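You operate a simulated robot arm through the tools that you are given. There is no shell and no other tool.

Carry out the task below with a simulated two-armed robot. There is one attempt and no reset: what you move stays moved.

JOB
Pack the yellow roll on the divider in the brown carton.
Fine: fit the divider first, seat the roll on it, then shut both flaps; leave the other roll.

The check looks at the end state, three seconds after you hand in, the way a careful person would. Anything else that was tipped, shoved, dropped, spilled or broken makes it a failure.

ROBOT AND FRAMES
Two 7-joint arms with three-finger grippers on one trunk that stands fixed in place. Base frame: the origin is at the foot of the trunk, x ahead of it, y to its left, z up. Units: cm, rad, N and s.
The left shoulder is at [7.9, 12.6, 115.1], the right one opposite. With the tool pointing down near the work surface each hand reaches from about 34 to 84 cm from the base axis, measured 20 degrees to its own side. Payload 2.94 kg a hand.
The tool frame of a hand sits at the grasp point between the pads (the TCP): z along the fingers, y along the line on which they close. The tips reach 3 cm beyond it. The gripper opens to 12.8 cm. The gripper's body begins 9.3 cm behind the TCP.
Orientation is told as [roll, pitch, yaw] about the base's x, y, z axes, in that order, counted from this pose: with the fingers straight down and closing along the base's y, the tool's x points along the base's -x, its y along +y and its z along -z.

CONTROLS
- The arms move only by the tool send_rows. It takes "left_motion", "right_motion" or both (then of equal length, played together; a hand with none holds still); each is a list of rows, each a list of 3 entries, a list of its own where there are three numbers: the turn, a rotation vector about the base's x, y, z in rad, then the shift along the base's x, y, z in cm, then the finger opening in cm, from 0 to 12.8. In form: [[[ax, ay, az], [dx, dy, dz], fingers], ...]. A call has 1 to 20 rows; each row is the pose to reach, as a shift and turn from the pose commanded when the call began. A row lasts 0.2 s, in which the tool goes at most 5 cm and 0.15 rad; a call with a longer step from one row to the next is refused whole, and so is a gripper value outside its range. A pose out of reach is approached as far as the arm can. The call stops where the force on the tool passes 90 N (or 10 N more than at its start, if that is more) or the arm is blocked; 0.2 s more then pass. The fingers move at their own pace and stop on an object; they squeeze with about 39 N. The grip force told is the motor's: it shows also when the fingers shut on nothing. Time passes only in rows, and 0.2 s behind the last, so rows that repeat a pose let the fingers close. The reply holds the time, the measured pose of the TCP, the force on the tool along the base axes, the opening and the grip force, in the units named above and with some noise, with the torque about the TCP (base axes, N m) and any sound that the robot's microphone picked up, and new pictures: "pictures" is both (left out), scene, wrist or none (wrist: the cameras of the hands that moved).
- Cameras (640 x 400 px; columns grow to the right, rows downward): "scene" is now at [19.89, -4.3, 131.56]; the picture's right is [-0.48, -0.87, 0.00], its down [-0.49, 0.27, -0.83] and it looks along [0.72, -0.40, -0.56] (base axes); focal length 230 px, centre (320, 200). "left" rides on the left gripper at [6.9, 1.5, -12] in its tool frame; the picture's right is [-0.21, 0.98, 0.00], its down [-0.82, -0.18, -0.54] and it looks along [-0.53, -0.12, 0.84] (tool axes); focal length 251 px, centre (320, 200). "right" rides on the right gripper at [6.9, -1.5, -12] in its tool frame; the picture's right is [0.21, 0.98, 0.00], its down [-0.82, 0.18, -0.54] and it looks along [-0.53, 0.11, 0.84] (tool axes); focal length 251 px, centre (320, 200). There is no depth. A picture from a camera that has moved, and an enlarged one, comes with that camera's place and axes in the base frame and with its lens.
- raise_lower(by): slides the trunk up (or, below 0, down) by that many cm; the arms and the scene camera ride with it, the base frame stays. It gives what a move gives, with no picture.
- head_to(pan, tilt): turns the head with the scene camera to pan (to the left, within 1.396 rad either way) and tilt (down, from -0.506 to 1.204), counted from straight ahead of the robot. It gives what a move gives, and a new picture of the scene camera.
- inspect(camera, box): a new picture of the part [left, top, right, bottom] of that camera's present view, enlarged. It takes no simulated time.
- sign_off(): hands the job in; it is judged then, once.

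Places have to be worked out from the pictures, the camera data and where the tool is seen. Open the grippers and draw the arms clear of the work before you hand the job in, unless the task says otherwise.

The tools are called after "Emit:" as name(argument=value, ...) on one line, values as JSON. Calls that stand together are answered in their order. send_rows: Moves the arms, as the interface text tells. Its arguments: {"type":"object","properties":{"left_motion":{"type":"array"},"right_motion":{"type":"array"},"pictures":{"type":"string","enum":["both","scene","wrist","none"]}},"required":[]} The other tools are called the same way: raise_lower (by) slides the trunk up or down; head_to (pan, tilt) turns the head that bears the scene camera; inspect (camera, box) takes an enlarged picture of a part of a camera's view; sign_off () hands the job in.

At the start:

```text
clock: 0.0
left_tcp_pos: [48.84, -0.75, 116.97]
left_tool_rot: [0.001, 0.0, 0.002]
left_ft_force: [-0.1, -0.2, 0.3]
left_torque: [0.0, 0.0, 0.01]
left_finger_gap: 12.78
left_gripper_force: 0.1
right_tcp_pos: [36.64, -55.17, 119.98]
right_tool_rot: [0.0, 0.0, 0.003]
right_ft_force: [-0.3, 1.1, -0.3]
right_torque: [0.0, 0.01, -0.05]
right_finger_gap: 12.8
right_gripper_force: 0.1
trunk travel left (down, up): [-36.9, 17.8]
head pan, tilt: [-0.506, 0.6]
```

scene: 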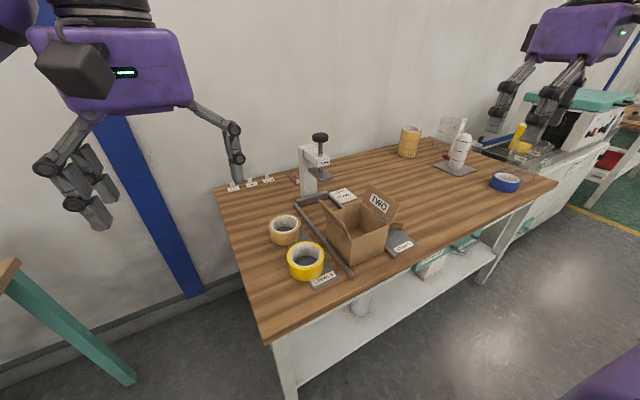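
right: 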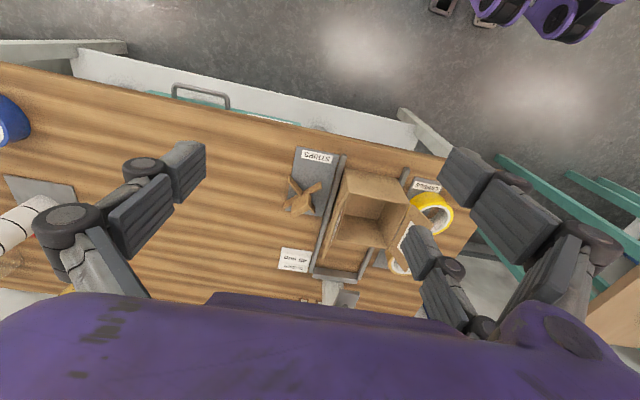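
left: 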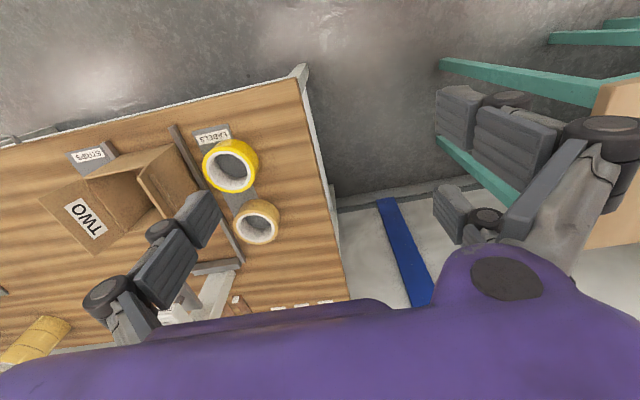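

The table holds a brown carton, two rolls (yellow and tan), a jig frame, and something shaped like a cross (the divider, probably) on a tray. I'll take enlarged views before I move anything.

Emit:
inspect(camera="scene", box=[220, 120, 440, 290])

Emit:
inspect(camera="right", box=[260, 130, 480, 310])

Emit:
inspect(camera="left", box=[30, 80, 350, 310])

```text
2.35 times, centred on (330, 205) of scene
camera zoom: at [19.89, -4.3, 131.56], right [-0.48, -0.87, 0.0], down [-0.49, 0.27, -0.83], along [0.72, -0.4, -0.56], focal length 542 px, centre (296, 188)
```

zoom: 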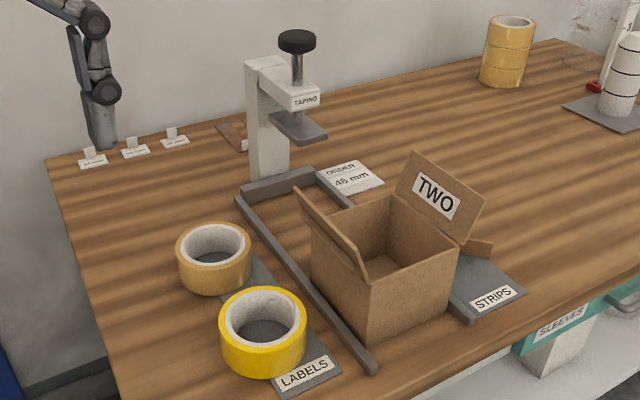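

```text
2.22 times, centred on (370, 220) of right
camera zoom: at [29.68, -56.61, 131.92], right [-0.22, 0.98, 0.0], down [0.82, 0.18, 0.54], along [0.53, 0.12, -0.84], focal length 559 px, centre (209, 156)
```

zoom: 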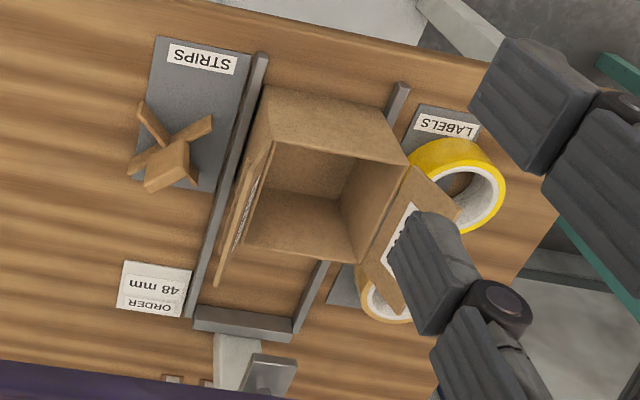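

```text
1.74 times, centred on (190, 195) of left
camera zoom: at [41.85, 0.72, 129.02], right [0.21, 0.98, 0.0], down [0.82, -0.18, 0.54], along [0.53, -0.12, -0.84], focal length 437 px, centre (546, 209)
```

zoom: 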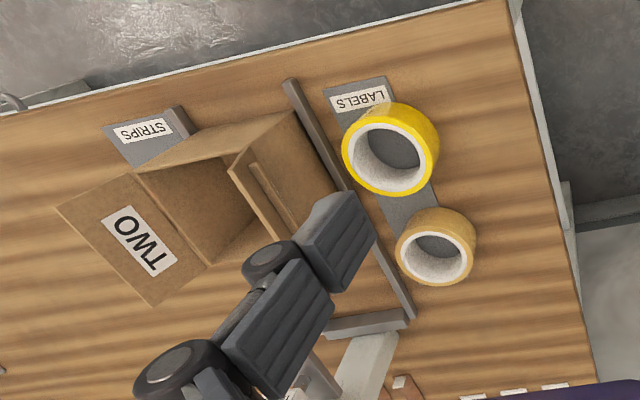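

The table top comes out near z≈78.5. The carton spans about x 54–67, y −46 to −34 and is roughly 11 cm tall, the yellow roll is near [58,−24], and the divider near [63,−53]. I'll bring the right hand closer to look at the divider and the carton.

Emit:
send_rows(right_motion=[[[0, 0, 0], [3, 0, -3], 12.8], [[0, 0, 0], [6, 1, -6], 12.8], [[0, 0, 0], [9, 2, -9], 12.8], [[0, 0, 0], [12, 2, -12], 12.8], [[0, 0, 0], [12, 2, -15], 12.8], [[0, 0, 0], [12, 2, -15], 12.8]], pictures="both")

```text
clock: 1.4
left_tcp_pos: [48.93, -0.75, 117.11]
left_tool_rot: [-0.001, 0.0, 0.001]
left_ft_force: [0.1, -0.4, -0.1]
left_torque: [0.01, 0.01, 0.0]
left_finger_gap: 12.8
left_gripper_force: 0.0
right_tcp_pos: [48.65, -53.08, 104.79]
right_tool_rot: [-0.001, 0.001, 0.0]
right_ft_force: [0.4, -0.4, -0.6]
right_torque: [-0.04, -0.01, 0.01]
right_finger_gap: 12.81
right_gripper_force: 0.1
trunk travel left (down, up): [-36.9, 17.8]
head pan, tilt: [-0.506, 0.6]
camera scene: at [19.94, -4.26, 131.56], right [-0.48, -0.87, 0.0], down [-0.49, 0.27, -0.82], along [0.72, -0.4, -0.57], focal length 230 px, centre (320, 200)
camera right: at [41.71, -54.51, 116.88], right [-0.22, 0.98, 0.0], down [0.82, 0.18, 0.54], along [0.53, 0.12, -0.84], focal length 251 px, centre (320, 200)
```

scene: 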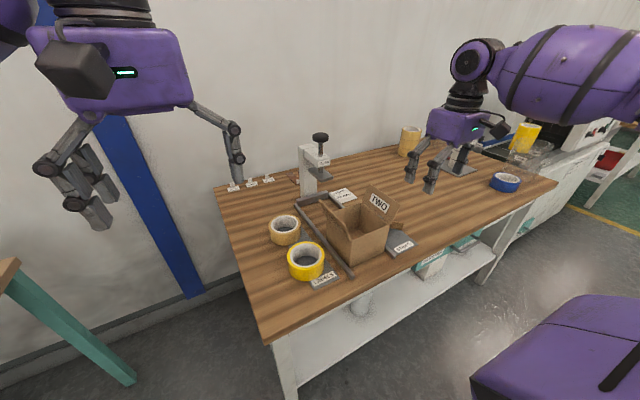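
right: 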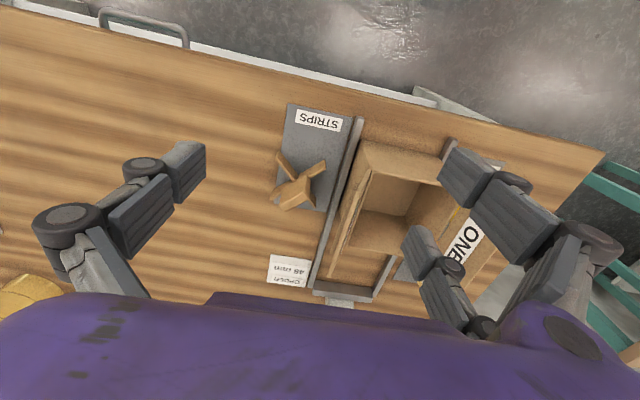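

The hand seems to have one finger on its −y side and two on its +y side. I'll enlarge the divider, the carton and the gripper to make sure.

Emit:
inspect(camera="right", box=[250, 90, 400, 230])

Emit:
inspect(camera="scene", box=[30, 0, 260, 240])

Emit:
inspect(camera="right", box=[320, 120, 520, 310])

Emit:
inspect(camera="scene", box=[390, 90, 520, 210])

```text
2.86 times, centred on (325, 160) of right
camera zoom: at [41.71, -54.51, 116.88], right [-0.22, 0.98, 0.0], down [0.82, 0.18, 0.54], along [0.53, 0.12, -0.84], focal length 718 px, centre (306, 314)
```

zoom: 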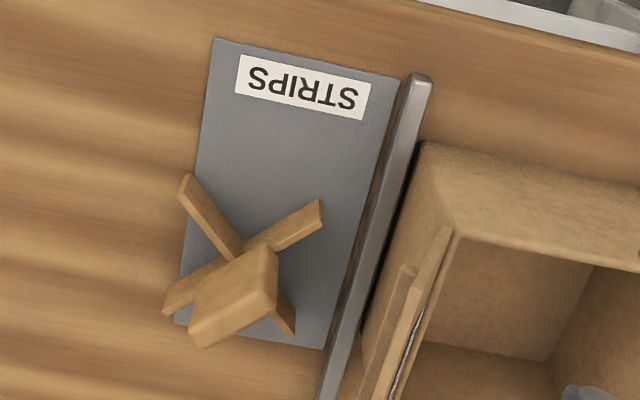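

```text
1.67 times, centred on (145, 120) of scene
camera zoom: at [19.94, -4.26, 131.56], right [-0.48, -0.87, 0.0], down [-0.49, 0.27, -0.82], along [0.72, -0.4, -0.57], focal length 384 px, centre (612, 333)
```

zoom: 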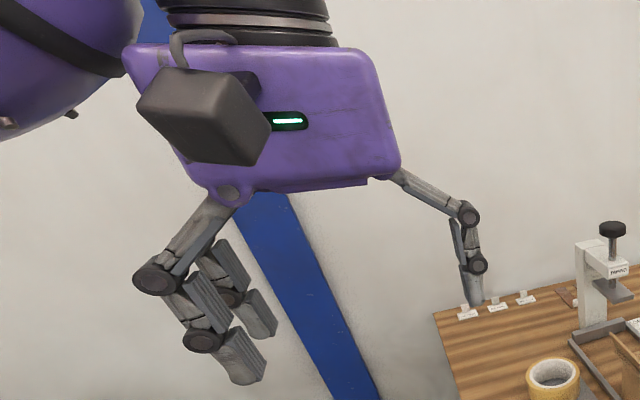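

```text
2.11 times, centred on (420, 215) of right
camera zoom: at [41.71, -54.51, 116.88], right [-0.22, 0.98, 0.0], down [0.82, 0.18, 0.54], along [0.53, 0.12, -0.84], focal length 529 px, centre (110, 168)
```

zoom: 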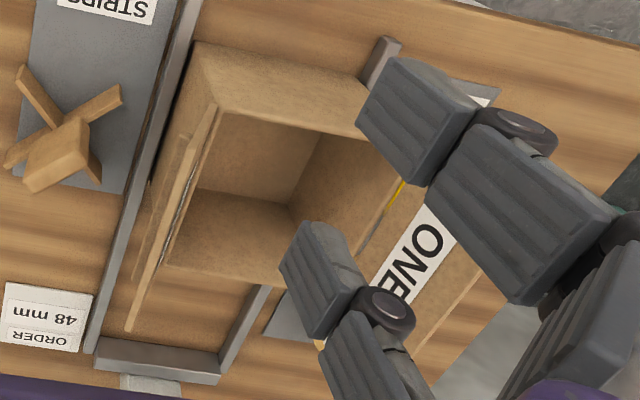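

```text
3.33 times, centred on (455, 150) of scene
camera zoom: at [19.94, -4.26, 131.56], right [-0.48, -0.87, 0.0], down [-0.49, 0.27, -0.82], along [0.72, -0.4, -0.57], focal length 768 px, centre (-130, 367)
```

zoom: 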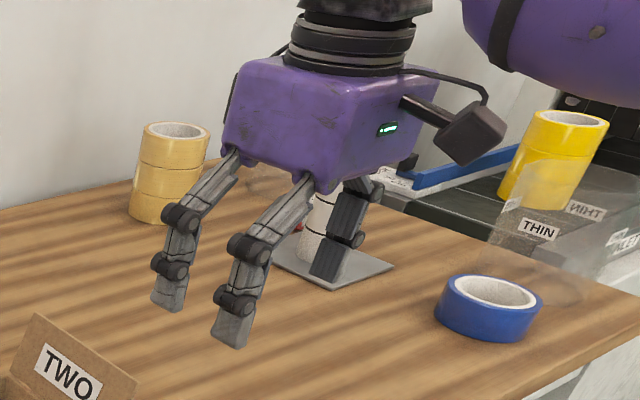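

Each hand does have three fingers, one opposing two. The divider looks like a cross of strips with a block or post in the middle, so I'll get closer and look from a second angle.

Emit:
send_rows(right_motion=[[[0, 0, 0], [0, -4, -2], 12.8], [[0, 0, 0], [0, -8, -4], 12.8], [[0, 0, 0], [0, -8, -7], 12.8], [[0, 0, 0], [0, -8, -10], 12.8], [[0, 0, 0], [0, -8, -10], 12.8]], pictures="wrist")

Emit:
inspect(camera="right", box=[240, 0, 560, 200])

Emit:
head_to(pan=-0.75, tilt=0.75)

```text
clock: 2.6
left_tcp_pos: [48.77, -0.7, 117.11]
left_tool_rot: [0.0, -0.001, 0.0]
left_ft_force: [1.0, 0.0, 0.0]
left_torque: [0.01, -0.03, -0.02]
left_finger_gap: 12.81
left_gripper_force: 0.0
right_tcp_pos: [48.54, -61.05, 94.89]
right_tool_rot: [-0.004, 0.0, 0.001]
right_ft_force: [0.3, -0.2, -0.7]
right_torque: [-0.01, -0.04, -0.03]
right_finger_gap: 12.81
right_gripper_force: 0.2
trunk travel left (down, up): [-36.9, 17.8]
head pan, tilt: [-0.506, 0.6]
camera right: at [41.58, -62.51, 106.89], right [-0.22, 0.98, 0.0], down [0.82, 0.18, 0.54], along [0.53, 0.12, -0.84], focal length 251 px, centre (320, 200)
```

right: 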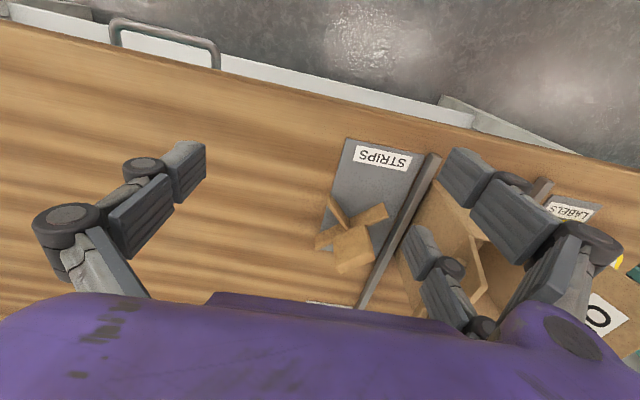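

```text
2.00 times, centred on (400, 100) of right
camera zoom: at [41.58, -62.51, 106.89], right [-0.22, 0.98, 0.0], down [0.82, 0.18, 0.54], along [0.53, 0.12, -0.84], focal length 503 px, centre (160, 400)
```

zoom: 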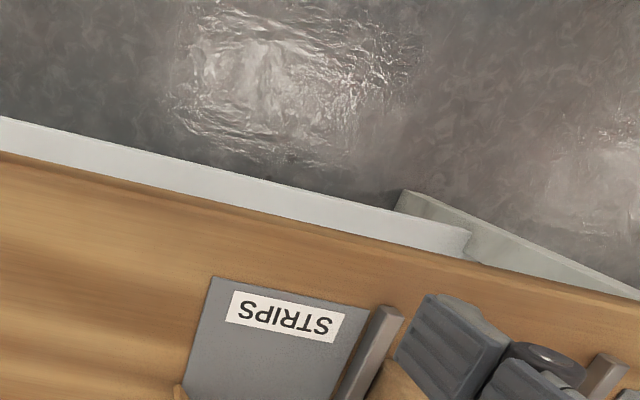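

```text
clock: 3.4
left_tcp_pos: [48.82, -0.87, 116.87]
left_tool_rot: [0.0, -0.002, 0.002]
left_ft_force: [0.5, 0.7, -0.2]
left_torque: [0.0, 0.0, -0.03]
left_finger_gap: 12.79
left_gripper_force: 0.1
right_tcp_pos: [48.51, -61.12, 94.99]
right_tool_rot: [-0.001, -0.002, 0.001]
right_ft_force: [-0.4, -0.3, -0.6]
right_torque: [-0.03, 0.0, -0.02]
right_finger_gap: 12.77
right_gripper_force: 0.1
trunk travel left (down, up): [-36.9, 17.8]
head pan, tilt: [-0.75, 0.75]
camera scene: at [18.24, -5.67, 130.28], right [-0.68, -0.73, 0.0], down [-0.5, 0.46, -0.73], along [0.54, -0.5, -0.68], focal length 230 px, centre (320, 200)
```

scene: 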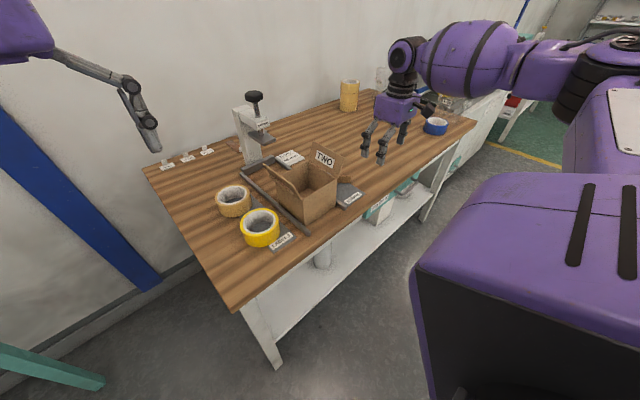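

The fingers hide less of the divider from here. I'll enlarge it in the wrist view and the carton in the scene view.

Emit:
inspect(camera="right", box=[290, 130, 450, 300])

Emit:
inspect(camera="scene", box=[200, 120, 380, 260])

Emit:
inspect(camera="scene", box=[330, 40, 490, 170])

```text
2.35 times, centred on (370, 215) of right
camera zoom: at [41.61, -62.54, 106.89], right [-0.22, 0.98, 0.0], down [0.82, 0.18, 0.54], along [0.53, 0.12, -0.84], focal length 592 px, centre (202, 165)
```

zoom: 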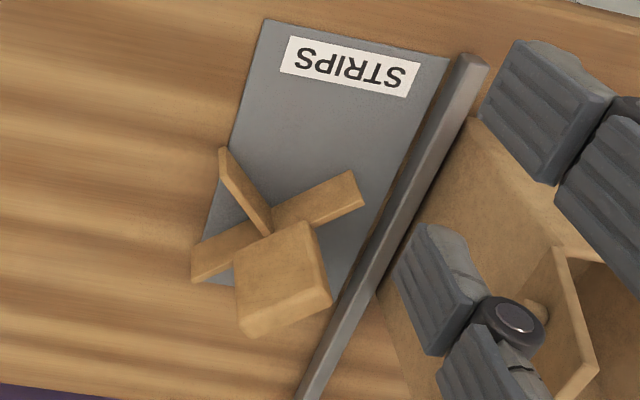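

```text
2.86 times, centred on (290, 190) of scene
camera zoom: at [18.24, -5.67, 130.28], right [-0.68, -0.73, 0.0], down [-0.5, 0.46, -0.73], along [0.54, -0.5, -0.68], focal length 658 px, centre (406, 229)
```

zoom: 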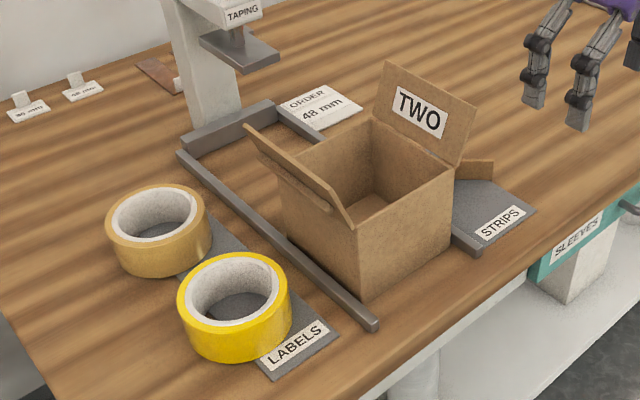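

```text
3.08 times, centred on (410, 105) of scene
camera zoom: at [18.24, -5.67, 130.28], right [-0.68, -0.73, 0.0], down [-0.5, 0.46, -0.73], along [0.54, -0.5, -0.68], focal length 709 px, centre (43, 492)
```

zoom: 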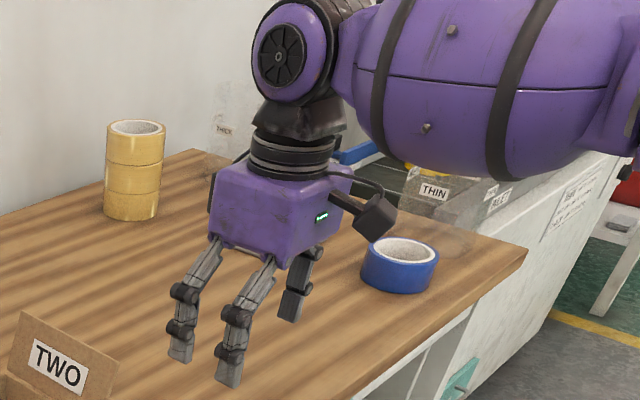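

Flap TWO hinges along y≈−46 at z≈89.4, and its top edge reaches about y=−48.6, z=94.5. I'll pitch the right hand so its camera looks straight down on the divider.

Emit:
send_rows(right_motion=[[[0, 0, 0], [0, 1, 5], 12.8], [[0, 0.14, 0], [3, 3, 9], 12.8], [[0, 0.28, 0], [6, 5, 12], 12.8], [[0, 0.42, 0], [9, 7, 12], 12.8], [[0, 0.56, 0], [13, 7, 12], 12.8], [[0, 0.56, 0], [13, 7, 12], 12.8]], pictures="wrist")

Emit:
inspect(camera="right", box=[240, 120, 440, 280])

```text
refused: row 1 steps farther than a row can; nothing moved
```

```text
2.50 times, centred on (340, 200) of right
camera zoom: at [41.61, -62.54, 106.89], right [-0.22, 0.98, 0.0], down [0.82, 0.18, 0.54], along [0.53, 0.12, -0.84], focal length 629 px, centre (270, 200)
```

zoom: 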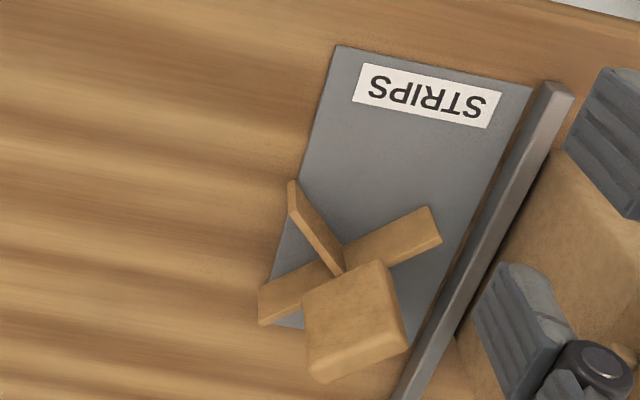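

The first row was longer than 5 cm, so the call was refused. I'll resend it with shorter steps.

Emit:
send_rows(right_motion=[[[0, 0, 0], [0, 1, 4], 12.8], [[0, 0.14, 0], [2, 3, 7.5], 12.8], [[0, 0.28, 0], [5, 5, 10.5], 12.8], [[0, 0.42, 0], [9, 7, 12], 12.8], [[0, 0.56, 0], [13, 7, 12], 12.8], [[0, 0.56, 0], [13, 7, 12], 12.8]], pictures="wrist")

Emit:
inspect(camera="right", box=[240, 120, 440, 280])

```text
clock: 4.8
left_tcp_pos: [48.8, -0.65, 116.93]
left_tool_rot: [-0.004, 0.0, 0.004]
left_ft_force: [0.5, 0.1, 0.7]
left_torque: [-0.03, 0.0, -0.02]
left_finger_gap: 12.81
left_gripper_force: 0.1
right_tcp_pos: [54.92, -53.86, 105.43]
right_tool_rot: [-0.003, 0.516, 0.005]
right_ft_force: [0.8, 0.2, -0.2]
right_torque: [-0.02, -0.01, 0.02]
right_finger_gap: 12.79
right_gripper_force: 0.0
right hand out of reach, approached as far as the arm can: row 4, 5, 6
trunk travel left (down, up): [-36.9, 17.8]
head pan, tilt: [-0.75, 0.75]
camera right: at [54.81, -55.22, 119.26], right [-0.2, 0.98, 0.1], down [0.98, 0.19, 0.06], along [0.04, 0.11, -0.99], focal length 251 px, centre (320, 200)
```

right: 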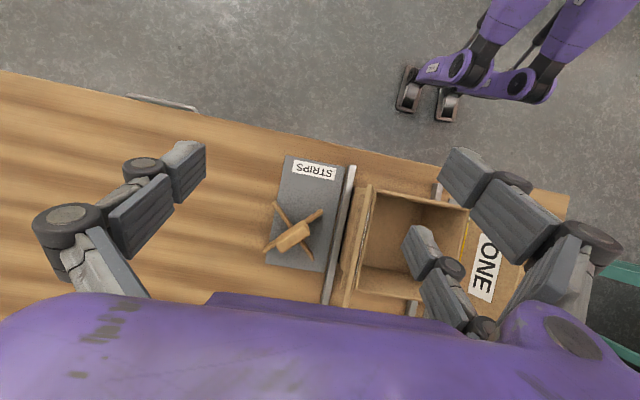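

```text
2.50 times, centred on (340, 200) of right
camera zoom: at [54.81, -55.22, 119.26], right [-0.2, 0.98, 0.1], down [0.98, 0.19, 0.06], along [0.04, 0.11, -0.99], focal length 629 px, centre (270, 200)
```

zoom: 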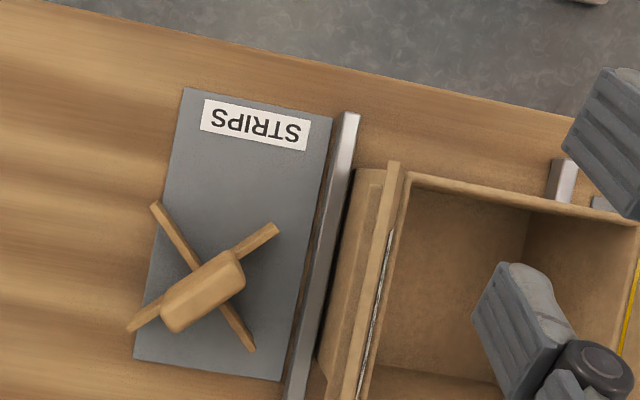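

From above the divider is clear: two thin strips about 11 cm long, crossed and lying at 45°, with a 5.4 × 2.2 cm handle block on top. It is centred near [62.0,−54.1] and the block top is at about z≈84.7. I'll bring the hand back upright first.

Emit:
send_rows(right_motion=[[[0, -0.14, 0], [0, 0, 0], 12.8], [[0, -0.28, 0], [0, 0, 0], 10], [[0, -0.42, 0], [0, 0, 0], 7], [[0, -0.56, 0], [0, 0, 0], 6], [[0, -0.56, 0], [0, 0, 0], 6]], pictures="wrist")

```text
clock: 6.0
left_tcp_pos: [48.97, -0.72, 116.9]
left_tool_rot: [0.001, 0.001, 0.003]
left_ft_force: [1.0, 0.5, -0.6]
left_torque: [-0.01, 0.04, 0.03]
left_finger_gap: 12.77
left_gripper_force: 0.2
right_tcp_pos: [54.92, -54.02, 105.26]
right_tool_rot: [-0.002, 0.0, 0.001]
right_ft_force: [0.8, -0.5, -0.3]
right_torque: [0.0, -0.01, -0.01]
right_finger_gap: 6.02
right_gripper_force: 0.1
trunk travel left (down, up): [-36.9, 17.8]
head pan, tilt: [-0.75, 0.75]
camera right: at [48.01, -55.37, 117.26], right [-0.22, 0.98, 0.0], down [0.82, 0.18, 0.54], along [0.53, 0.12, -0.84], focal length 251 px, centre (320, 200)
```

right: 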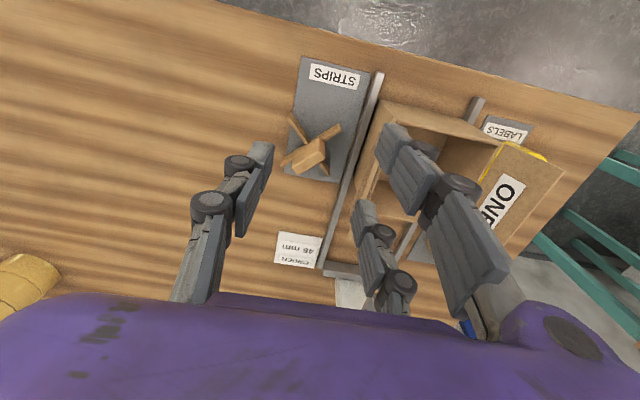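

The hand is upright at [54.9,−54.0,105.3] with a 6 cm opening. Next I'll yaw it −45° to close across the block's narrow side and stop above the divider.

Emit:
send_rows(right_motion=[[[0, 0, -0.131], [2, 0, 0], 6], [[0, 0, -0.262], [4, 0, 0], 6], [[0, 0, -0.393], [5.5, 0, 0], 6], [[0, 0, -0.524], [7.1, -0.1, 0], 6], [[0, 0, -0.655], [7.1, -0.1, -3], 6], [[0, 0, -0.785], [7.1, -0.1, -6], 6], [[0, 0, -0.785], [7.1, -0.1, -6], 6]], pictures="both")

Emit:
inspect(camera="right", box=[230, 110, 430, 280])

Emit:
inspect(camera="scene", box=[240, 60, 420, 240])

```text
clock: 7.6
left_tcp_pos: [48.7, -0.79, 117.02]
left_tool_rot: [0.002, -0.001, 0.002]
left_ft_force: [-1.2, 0.7, 1.1]
left_torque: [-0.01, -0.01, -0.01]
left_finger_gap: 12.81
left_gripper_force: 0.1
right_tcp_pos: [61.8, -53.97, 99.23]
right_tool_rot: [0.0, 0.0, -0.786]
right_ft_force: [-1.3, 0.2, -0.1]
right_torque: [-0.02, -0.04, 0.01]
right_finger_gap: 6.0
right_gripper_force: 0.0
trunk travel left (down, up): [-36.9, 17.8]
head pan, tilt: [-0.75, 0.75]
camera scene: at [18.18, -5.66, 130.28], right [-0.68, -0.73, 0.0], down [-0.5, 0.46, -0.73], along [0.54, -0.5, -0.68], focal length 230 px, centre (320, 200)
camera right: at [55.97, -50.12, 111.35], right [0.54, 0.84, 0.0], down [0.71, -0.45, 0.54], along [0.46, -0.29, -0.84], focal length 251 px, centre (320, 200)
```

scene: 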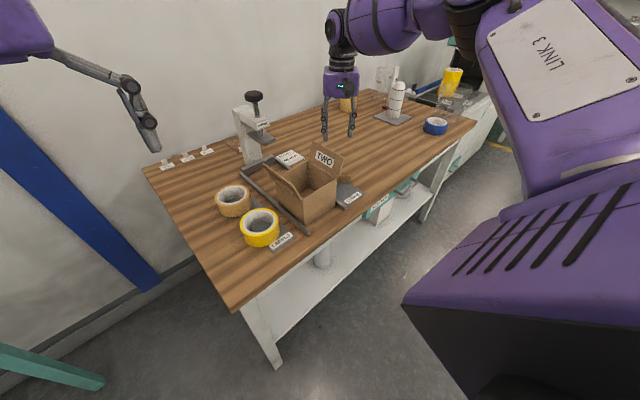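
right: 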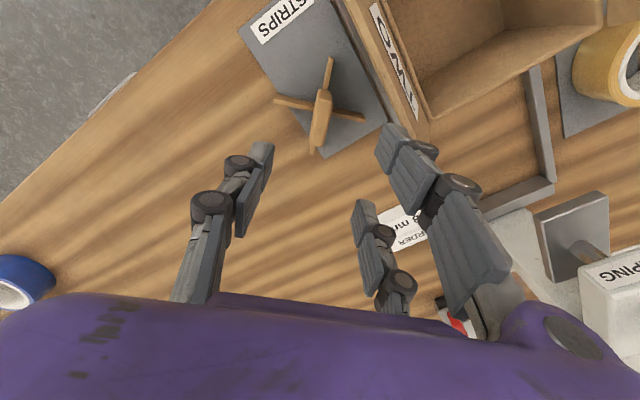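

```text
2.35 times, centred on (330, 195) of right
camera zoom: at [55.97, -50.12, 111.35], right [0.54, 0.84, 0.0], down [0.71, -0.45, 0.54], along [0.46, -0.29, -0.84], focal length 592 px, centre (296, 212)
```

zoom: 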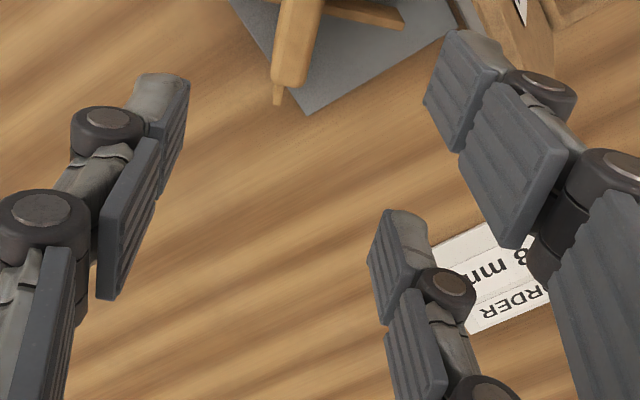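

```text
2.22 times, centred on (330, 150) of scene
camera zoom: at [18.18, -5.66, 130.28], right [-0.68, -0.73, 0.0], down [-0.5, 0.46, -0.73], along [0.54, -0.5, -0.68], focal length 512 px, centre (298, 311)
```

zoom: 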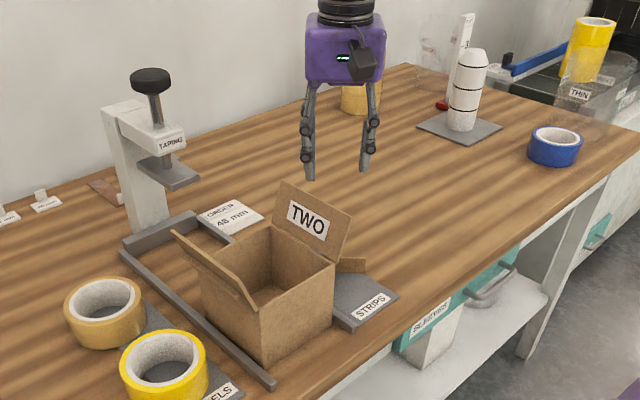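

The block sits centred between the fingers in the wrist view, where I expected it. I'll lower to z≈87 and check.

Emit:
send_rows(right_motion=[[[0, 0, 0], [0.1, -0.1, -3], 5], [[0, 0, 0], [0.1, -0.1, -6], 5], [[0, 0, 0], [0.1, -0.1, -9], 5], [[0, 0, 0], [0.1, -0.1, -11], 5], [[0, 0, 0], [0.1, -0.1, -12.2], 5], [[0, 0, 0], [0.1, -0.1, -12.2], 5]], pictures="both")

Emit:
inspect(camera="right", box=[230, 90, 430, 260])

Emit:
inspect(camera="scene", box=[240, 80, 400, 240])

```text
clock: 9.0
left_tcp_pos: [48.92, -0.7, 116.96]
left_tool_rot: [0.0, 0.0, 0.002]
left_ft_force: [0.6, 0.5, -0.2]
left_torque: [0.01, 0.02, -0.02]
left_finger_gap: 12.8
left_gripper_force: 0.1
right_tcp_pos: [61.99, -54.02, 87.04]
right_tool_rot: [0.0, 0.001, -0.783]
right_ft_force: [0.0, 0.7, -0.3]
right_torque: [-0.01, 0.03, 0.02]
right_finger_gap: 4.99
right_gripper_force: 0.1
trunk travel left (down, up): [-36.9, 17.8]
head pan, tilt: [-0.75, 0.75]
camera scene: at [18.22, -5.66, 130.28], right [-0.68, -0.73, 0.0], down [-0.5, 0.46, -0.73], along [0.54, -0.5, -0.68], focal length 230 px, centre (320, 200)
camera right: at [56.1, -50.27, 99.07], right [0.54, 0.84, 0.0], down [0.71, -0.45, 0.54], along [0.46, -0.29, -0.84], focal length 251 px, centre (320, 200)
```

scene: 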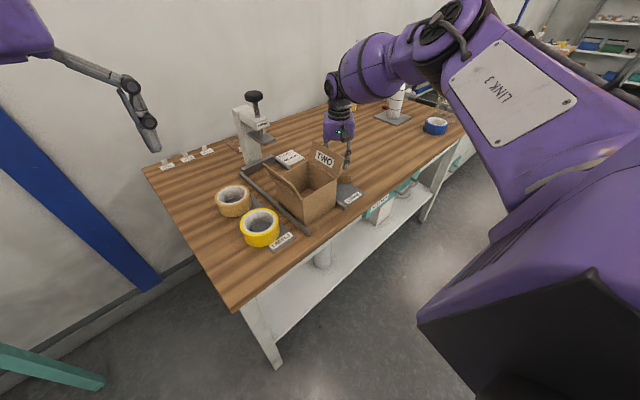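
right: 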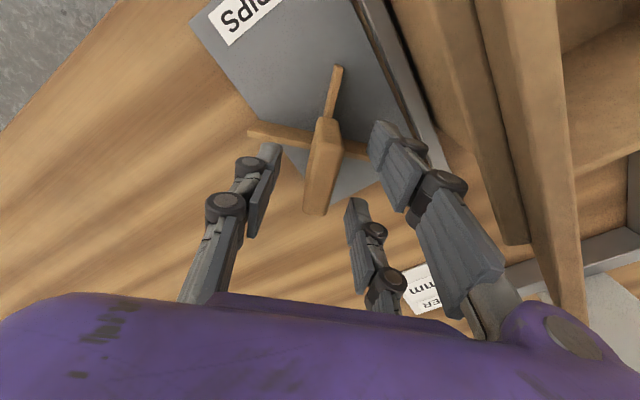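

```text
2.35 times, centred on (330, 175) of right
camera zoom: at [56.1, -50.27, 99.07], right [0.54, 0.84, 0.0], down [0.71, -0.45, 0.54], along [0.46, -0.29, -0.84], focal length 592 px, centre (296, 259)
```

zoom: 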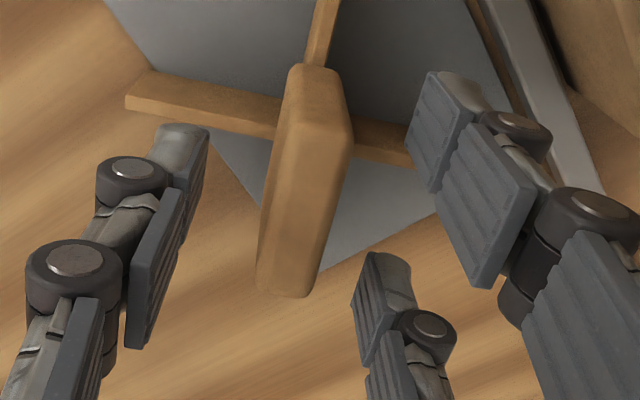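

```text
2.50 times, centred on (320, 160) of scene
camera zoom: at [18.22, -5.66, 130.28], right [-0.68, -0.73, 0.0], down [-0.5, 0.46, -0.73], along [0.54, -0.5, -0.68], focal length 576 px, centre (320, 300)
```

zoom: 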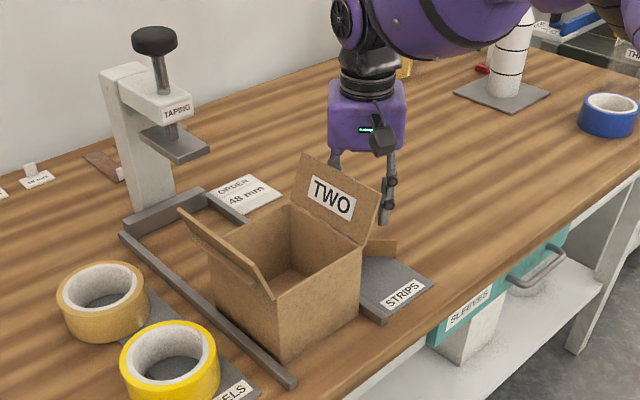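

The block top is confirmed at z≈84.6. I'll go down to z≈85.4, which puts the fingertips about 2.2 cm below the block top and keeps the body above the flap, and then close.

Emit:
send_rows(right_motion=[[[0, 0, 0], [0, 0, -0.8], 5], [[0, 0, 0], [0, 0, -1.6], 5], [[0, 0, 0], [0, 0, -1.6], 3.5], [[0, 0, 0], [0, 0, -1.6], 2.5], [[0, 0, 0], [0, 0, -1.6], 1.5], [[0, 0, 0], [0, 0, -1.6], 1], [[0, 0, 0], [0, 0, -1.6], 1]], pictures="both")

Emit:
inspect(camera="right", box=[230, 60, 430, 260])

```text
clock: 10.6
left_tcp_pos: [48.81, -0.82, 117.04]
left_tool_rot: [-0.001, 0.001, 0.003]
left_ft_force: [0.4, 0.0, 1.0]
left_torque: [0.01, -0.01, 0.02]
left_finger_gap: 12.81
left_gripper_force: 0.1
right_tcp_pos: [62.03, -54.13, 85.48]
right_tool_rot: [0.0, -0.001, -0.785]
right_ft_force: [0.9, 0.2, 0.1]
right_torque: [0.03, 0.01, 0.01]
right_finger_gap: 1.46
right_gripper_force: 39.3
trunk travel left (down, up): [-36.9, 17.8]
head pan, tilt: [-0.75, 0.75]
camera scene: at [18.23, -5.67, 130.27], right [-0.68, -0.73, 0.0], down [-0.5, 0.46, -0.73], along [0.54, -0.5, -0.68], focal length 230 px, centre (320, 200)
camera right: at [56.09, -50.3, 97.48], right [0.54, 0.84, 0.0], down [0.71, -0.45, 0.54], along [0.46, -0.29, -0.84], focal length 251 px, centre (320, 200)
```

scene: 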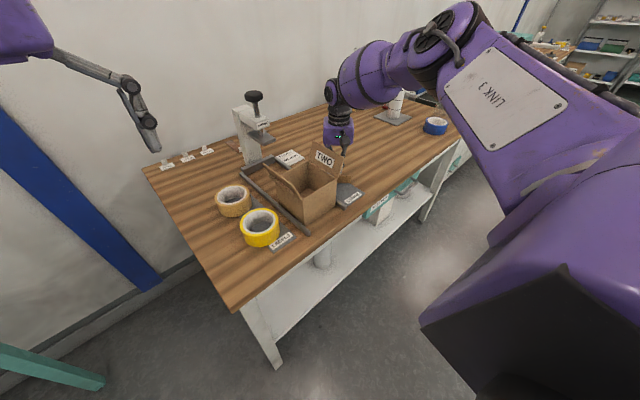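
right: 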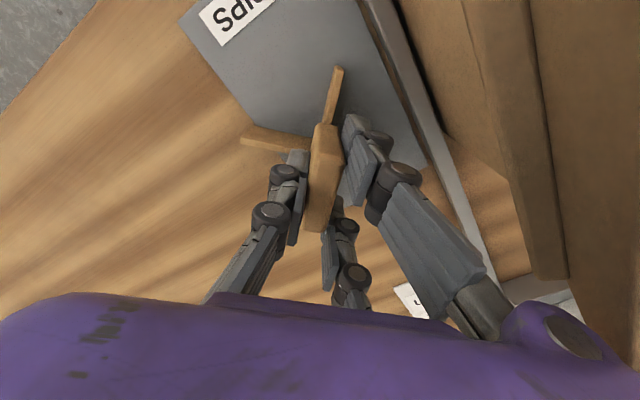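

```text
2.00 times, centred on (330, 160) of right
camera zoom: at [56.09, -50.3, 97.48], right [0.54, 0.84, 0.0], down [0.71, -0.45, 0.54], along [0.46, -0.29, -0.84], focal length 503 px, centre (300, 280)
```

zoom: 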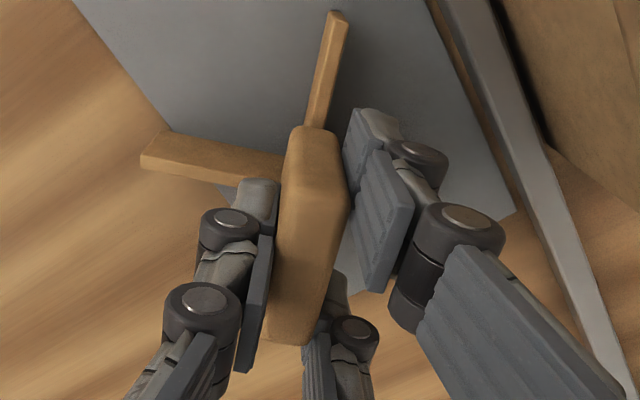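

The fingers hold the block with a 1.46 cm gap and 39 N. I'll lift straight up until the divider clears the flaps.

Emit:
send_rows(right_motion=[[[0, 0, 0], [0, 0, 1], 1], [[0, 0, 0], [0, 0, 3], 1], [[0, 0, 0], [0, 0, 6], 1], [[0, 0, 0], [0, 0, 10], 1], [[0, 0, 0], [0, 0, 14], 1], [[0, 0, 0], [0, 0, 17], 1], [[0, 0, 0], [0, 0, 19.5], 1], [[0, 0, 0], [0, 0, 19.5], 1]], pictures="both")

Emit:
inspect(camera="scene", box=[240, 60, 400, 240])

```text
clock: 12.4
left_tcp_pos: [48.94, -0.76, 117.01]
left_tool_rot: [0.0, -0.001, 0.002]
left_ft_force: [0.3, 0.1, 0.5]
left_torque: [0.02, 0.02, -0.03]
left_finger_gap: 12.8
left_gripper_force: 0.0
right_tcp_pos: [61.89, -54.18, 104.94]
right_tool_rot: [-0.002, -0.002, -0.784]
right_ft_force: [-0.1, -0.2, -0.7]
right_torque: [-0.03, -0.02, -0.02]
right_finger_gap: 1.5
right_gripper_force: 39.2
trunk travel left (down, up): [-36.9, 17.8]
head pan, tilt: [-0.75, 0.75]
camera scene: at [18.25, -5.69, 130.27], right [-0.68, -0.73, 0.0], down [-0.5, 0.47, -0.73], along [0.53, -0.5, -0.68], focal length 230 px, centre (320, 200)
camera right: at [56.03, -50.33, 117.0], right [0.54, 0.84, 0.0], down [0.71, -0.45, 0.54], along [0.46, -0.29, -0.84], focal length 251 px, centre (320, 200)
```

scene: 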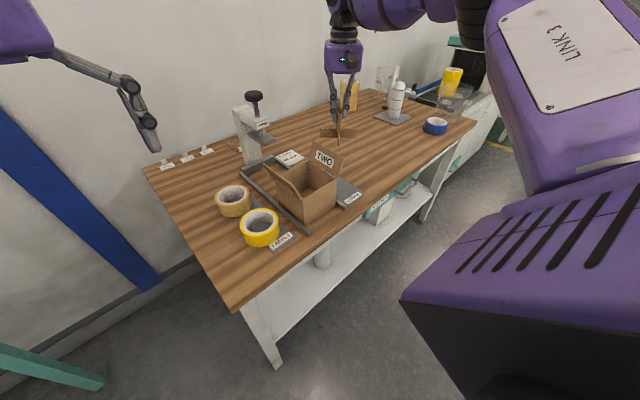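
right: 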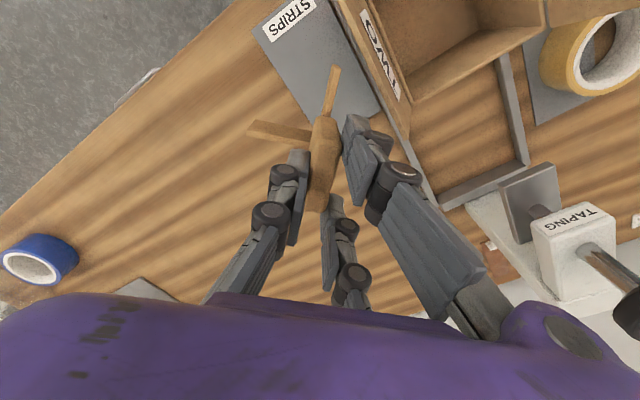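

```text
2.22 times, centred on (320, 150) of scene
camera zoom: at [18.25, -5.69, 130.27], right [-0.68, -0.73, 0.0], down [-0.5, 0.47, -0.73], along [0.53, -0.5, -0.68], focal length 512 px, centre (320, 311)
```

zoom: 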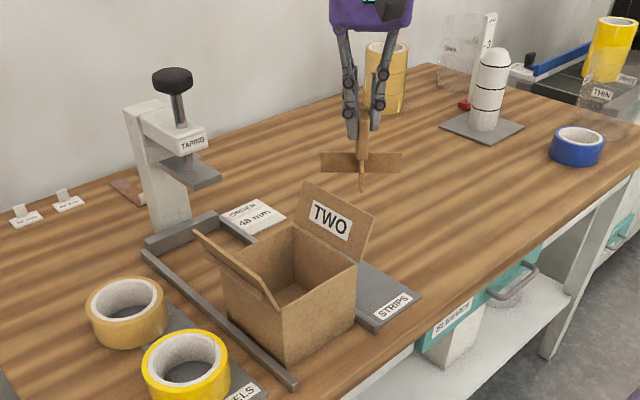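

The divider hangs level, with its underside near z≈98.5 and the flap tops at about 94.8. I'll move it over the carton centre at about [60.7,−40.1].

Emit:
send_rows(right_motion=[[[0, 0, 0], [0, 3, 0], 1], [[0, 0, 0], [-0.4, 6.5, 0], 1], [[0, 0, 0], [-0.8, 10, 0], 1], [[0, 0, 0], [-1.2, 13, 0], 1], [[0, 0, 0], [-1.2, 14.1, 0], 1], [[0, 0, 0], [-1.2, 14.1, 0], 1]], pictures="both")

Emit:
inspect(camera="scene", box=[220, 70, 380, 240])

Emit:
inspect(camera="right", box=[220, 20, 420, 240])

```text
clock: 13.8
left_tcp_pos: [48.8, -0.79, 117.0]
left_tool_rot: [0.001, -0.001, 0.001]
left_ft_force: [-0.1, -0.1, -0.2]
left_torque: [0.0, -0.01, 0.02]
left_finger_gap: 12.8
left_gripper_force: 0.1
right_tcp_pos: [60.77, -40.07, 104.9]
right_tool_rot: [0.0, 0.0, -0.785]
right_ft_force: [0.4, 1.0, 0.0]
right_torque: [-0.01, 0.02, -0.02]
right_finger_gap: 1.5
right_gripper_force: 38.7
trunk travel left (down, up): [-36.9, 17.8]
head pan, tilt: [-0.75, 0.75]
camera scene: at [18.22, -5.67, 130.27], right [-0.68, -0.73, 0.0], down [-0.5, 0.46, -0.73], along [0.54, -0.5, -0.68], focal length 230 px, centre (320, 200)
camera right: at [54.82, -36.17, 116.97], right [0.54, 0.84, 0.0], down [0.71, -0.45, 0.54], along [0.46, -0.29, -0.84], focal length 251 px, centre (320, 200)
```

scene: 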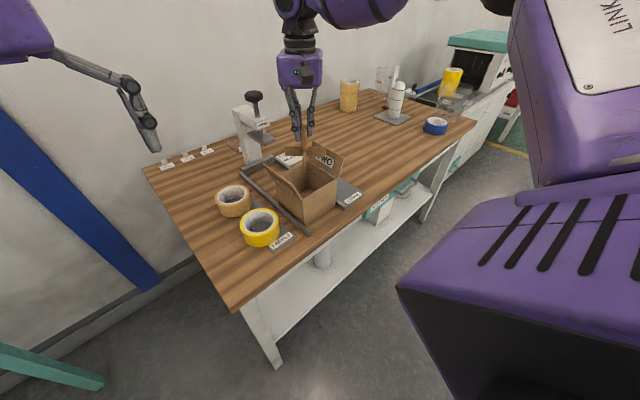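
right: 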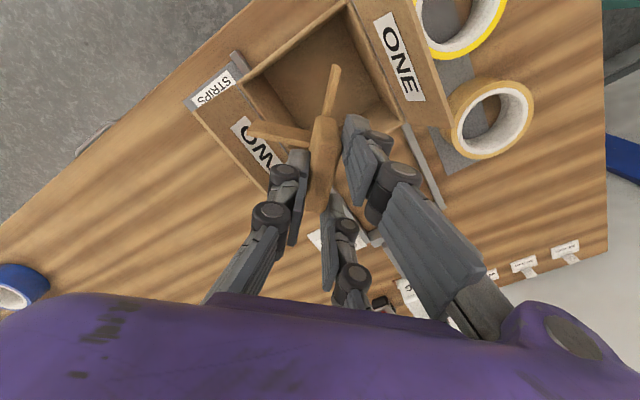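

```text
2.35 times, centred on (300, 155) of scene
camera zoom: at [18.22, -5.67, 130.27], right [-0.68, -0.73, 0.0], down [-0.5, 0.46, -0.73], along [0.54, -0.5, -0.68], focal length 542 px, centre (367, 306)
```

zoom: 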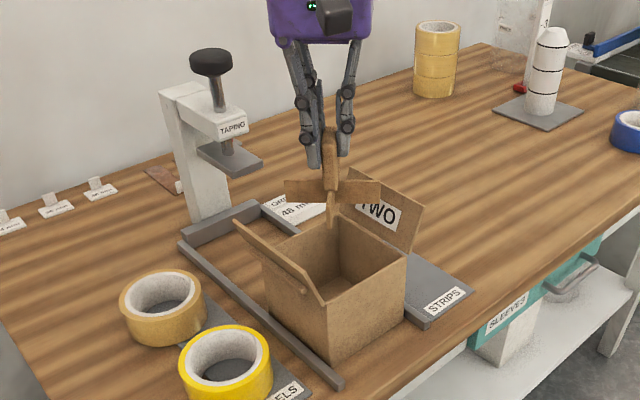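

```text
1.82 times, centred on (320, 130) of right
camera zoom: at [54.82, -36.17, 116.97], right [0.54, 0.84, 0.0], down [0.71, -0.45, 0.54], along [0.46, -0.29, -0.84], focal length 457 px, centre (320, 327)
```

zoom: 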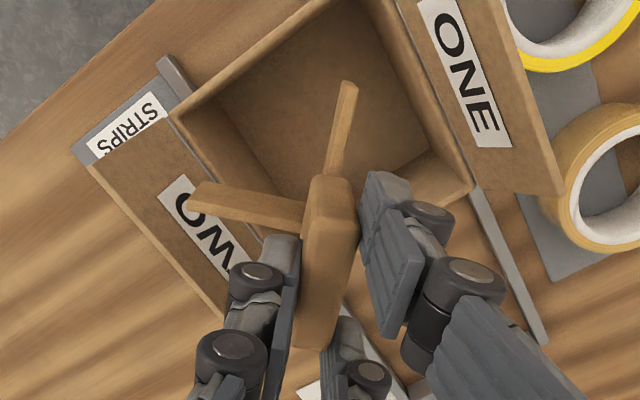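

The divider is above the carton. Checking the corners in both cameras puts the carton centre closer to [60.35,−39.5]. I'll shift there and lower partway between the flaps.

Emit:
send_rows(right_motion=[[[0, 0, 0], [-0.4, 0.5, 0], 1], [[0, 0, 0], [-0.4, 0.5, -3], 1], [[0, 0, 0], [-0.4, 0.5, -6], 1], [[0, 0, 0], [-0.4, 0.5, -8.5], 1], [[0, 0, 0], [-0.4, 0.5, -11], 1], [[0, 0, 0], [-0.4, 0.5, -11], 1]], pictures="both")

Emit:
inspect(camera="scene", box=[230, 90, 370, 240])

Emit:
inspect(camera="right", box=[180, 0, 460, 240])

```text
clock: 15.2
left_tcp_pos: [48.81, -0.73, 117.06]
left_tool_rot: [0.0, 0.001, 0.002]
left_ft_force: [-1.0, 0.4, -0.3]
left_torque: [0.01, -0.03, 0.02]
left_finger_gap: 12.8
left_gripper_force: 0.1
right_tcp_pos: [60.4, -39.59, 93.95]
right_tool_rot: [0.001, 0.0, -0.783]
right_ft_force: [-0.2, 0.1, -1.5]
right_torque: [-0.05, -0.06, 0.01]
right_finger_gap: 1.5
right_gripper_force: 38.6
trunk travel left (down, up): [-36.9, 17.8]
head pan, tilt: [-0.75, 0.75]
camera scene: at [18.19, -5.65, 130.28], right [-0.68, -0.73, 0.0], down [-0.5, 0.46, -0.73], along [0.54, -0.5, -0.68], focal length 230 px, centre (320, 200)
camera right: at [54.47, -35.68, 106.01], right [0.54, 0.84, 0.0], down [0.71, -0.45, 0.54], along [0.46, -0.29, -0.84], focal length 251 px, centre (320, 200)
```

scene: 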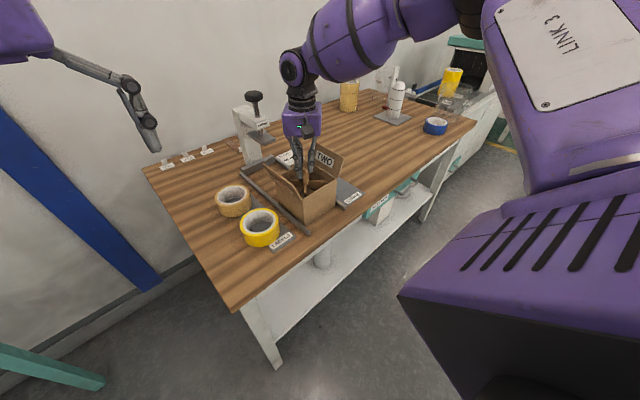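
right: 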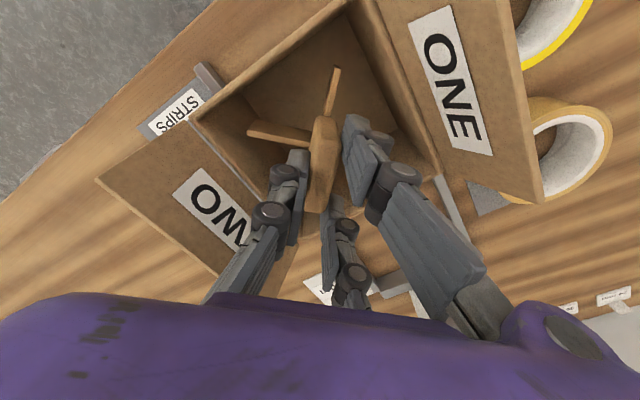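

```text
2.67 times, centred on (300, 165) of scene
camera zoom: at [18.19, -5.65, 130.28], right [-0.68, -0.73, 0.0], down [-0.5, 0.46, -0.73], along [0.54, -0.5, -0.68], focal length 614 px, centre (373, 293)
```

zoom: 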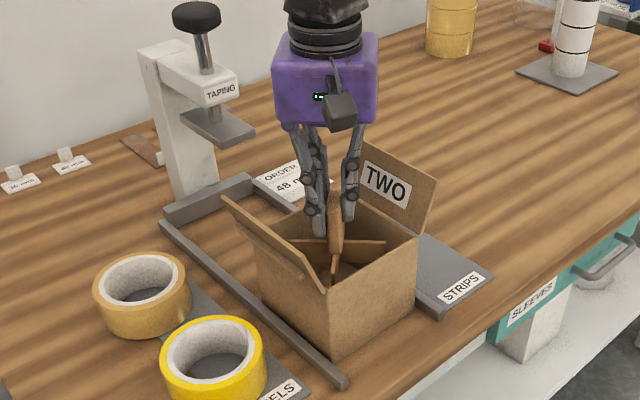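

```text
1.67 times, centred on (320, 120) of right
camera zoom: at [54.47, -35.68, 106.01], right [0.54, 0.84, 0.0], down [0.71, -0.45, 0.54], along [0.46, -0.29, -0.84], focal length 419 px, centre (320, 333)
```

zoom: 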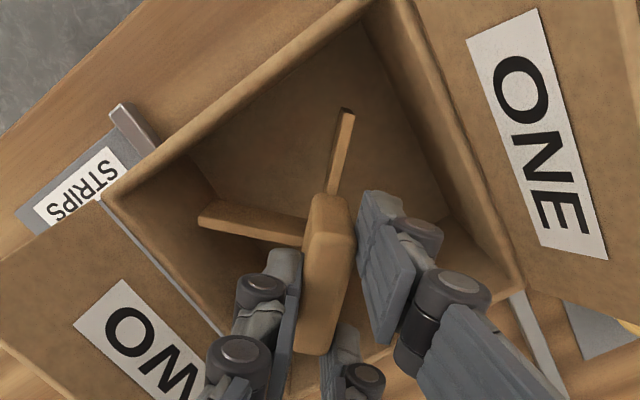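

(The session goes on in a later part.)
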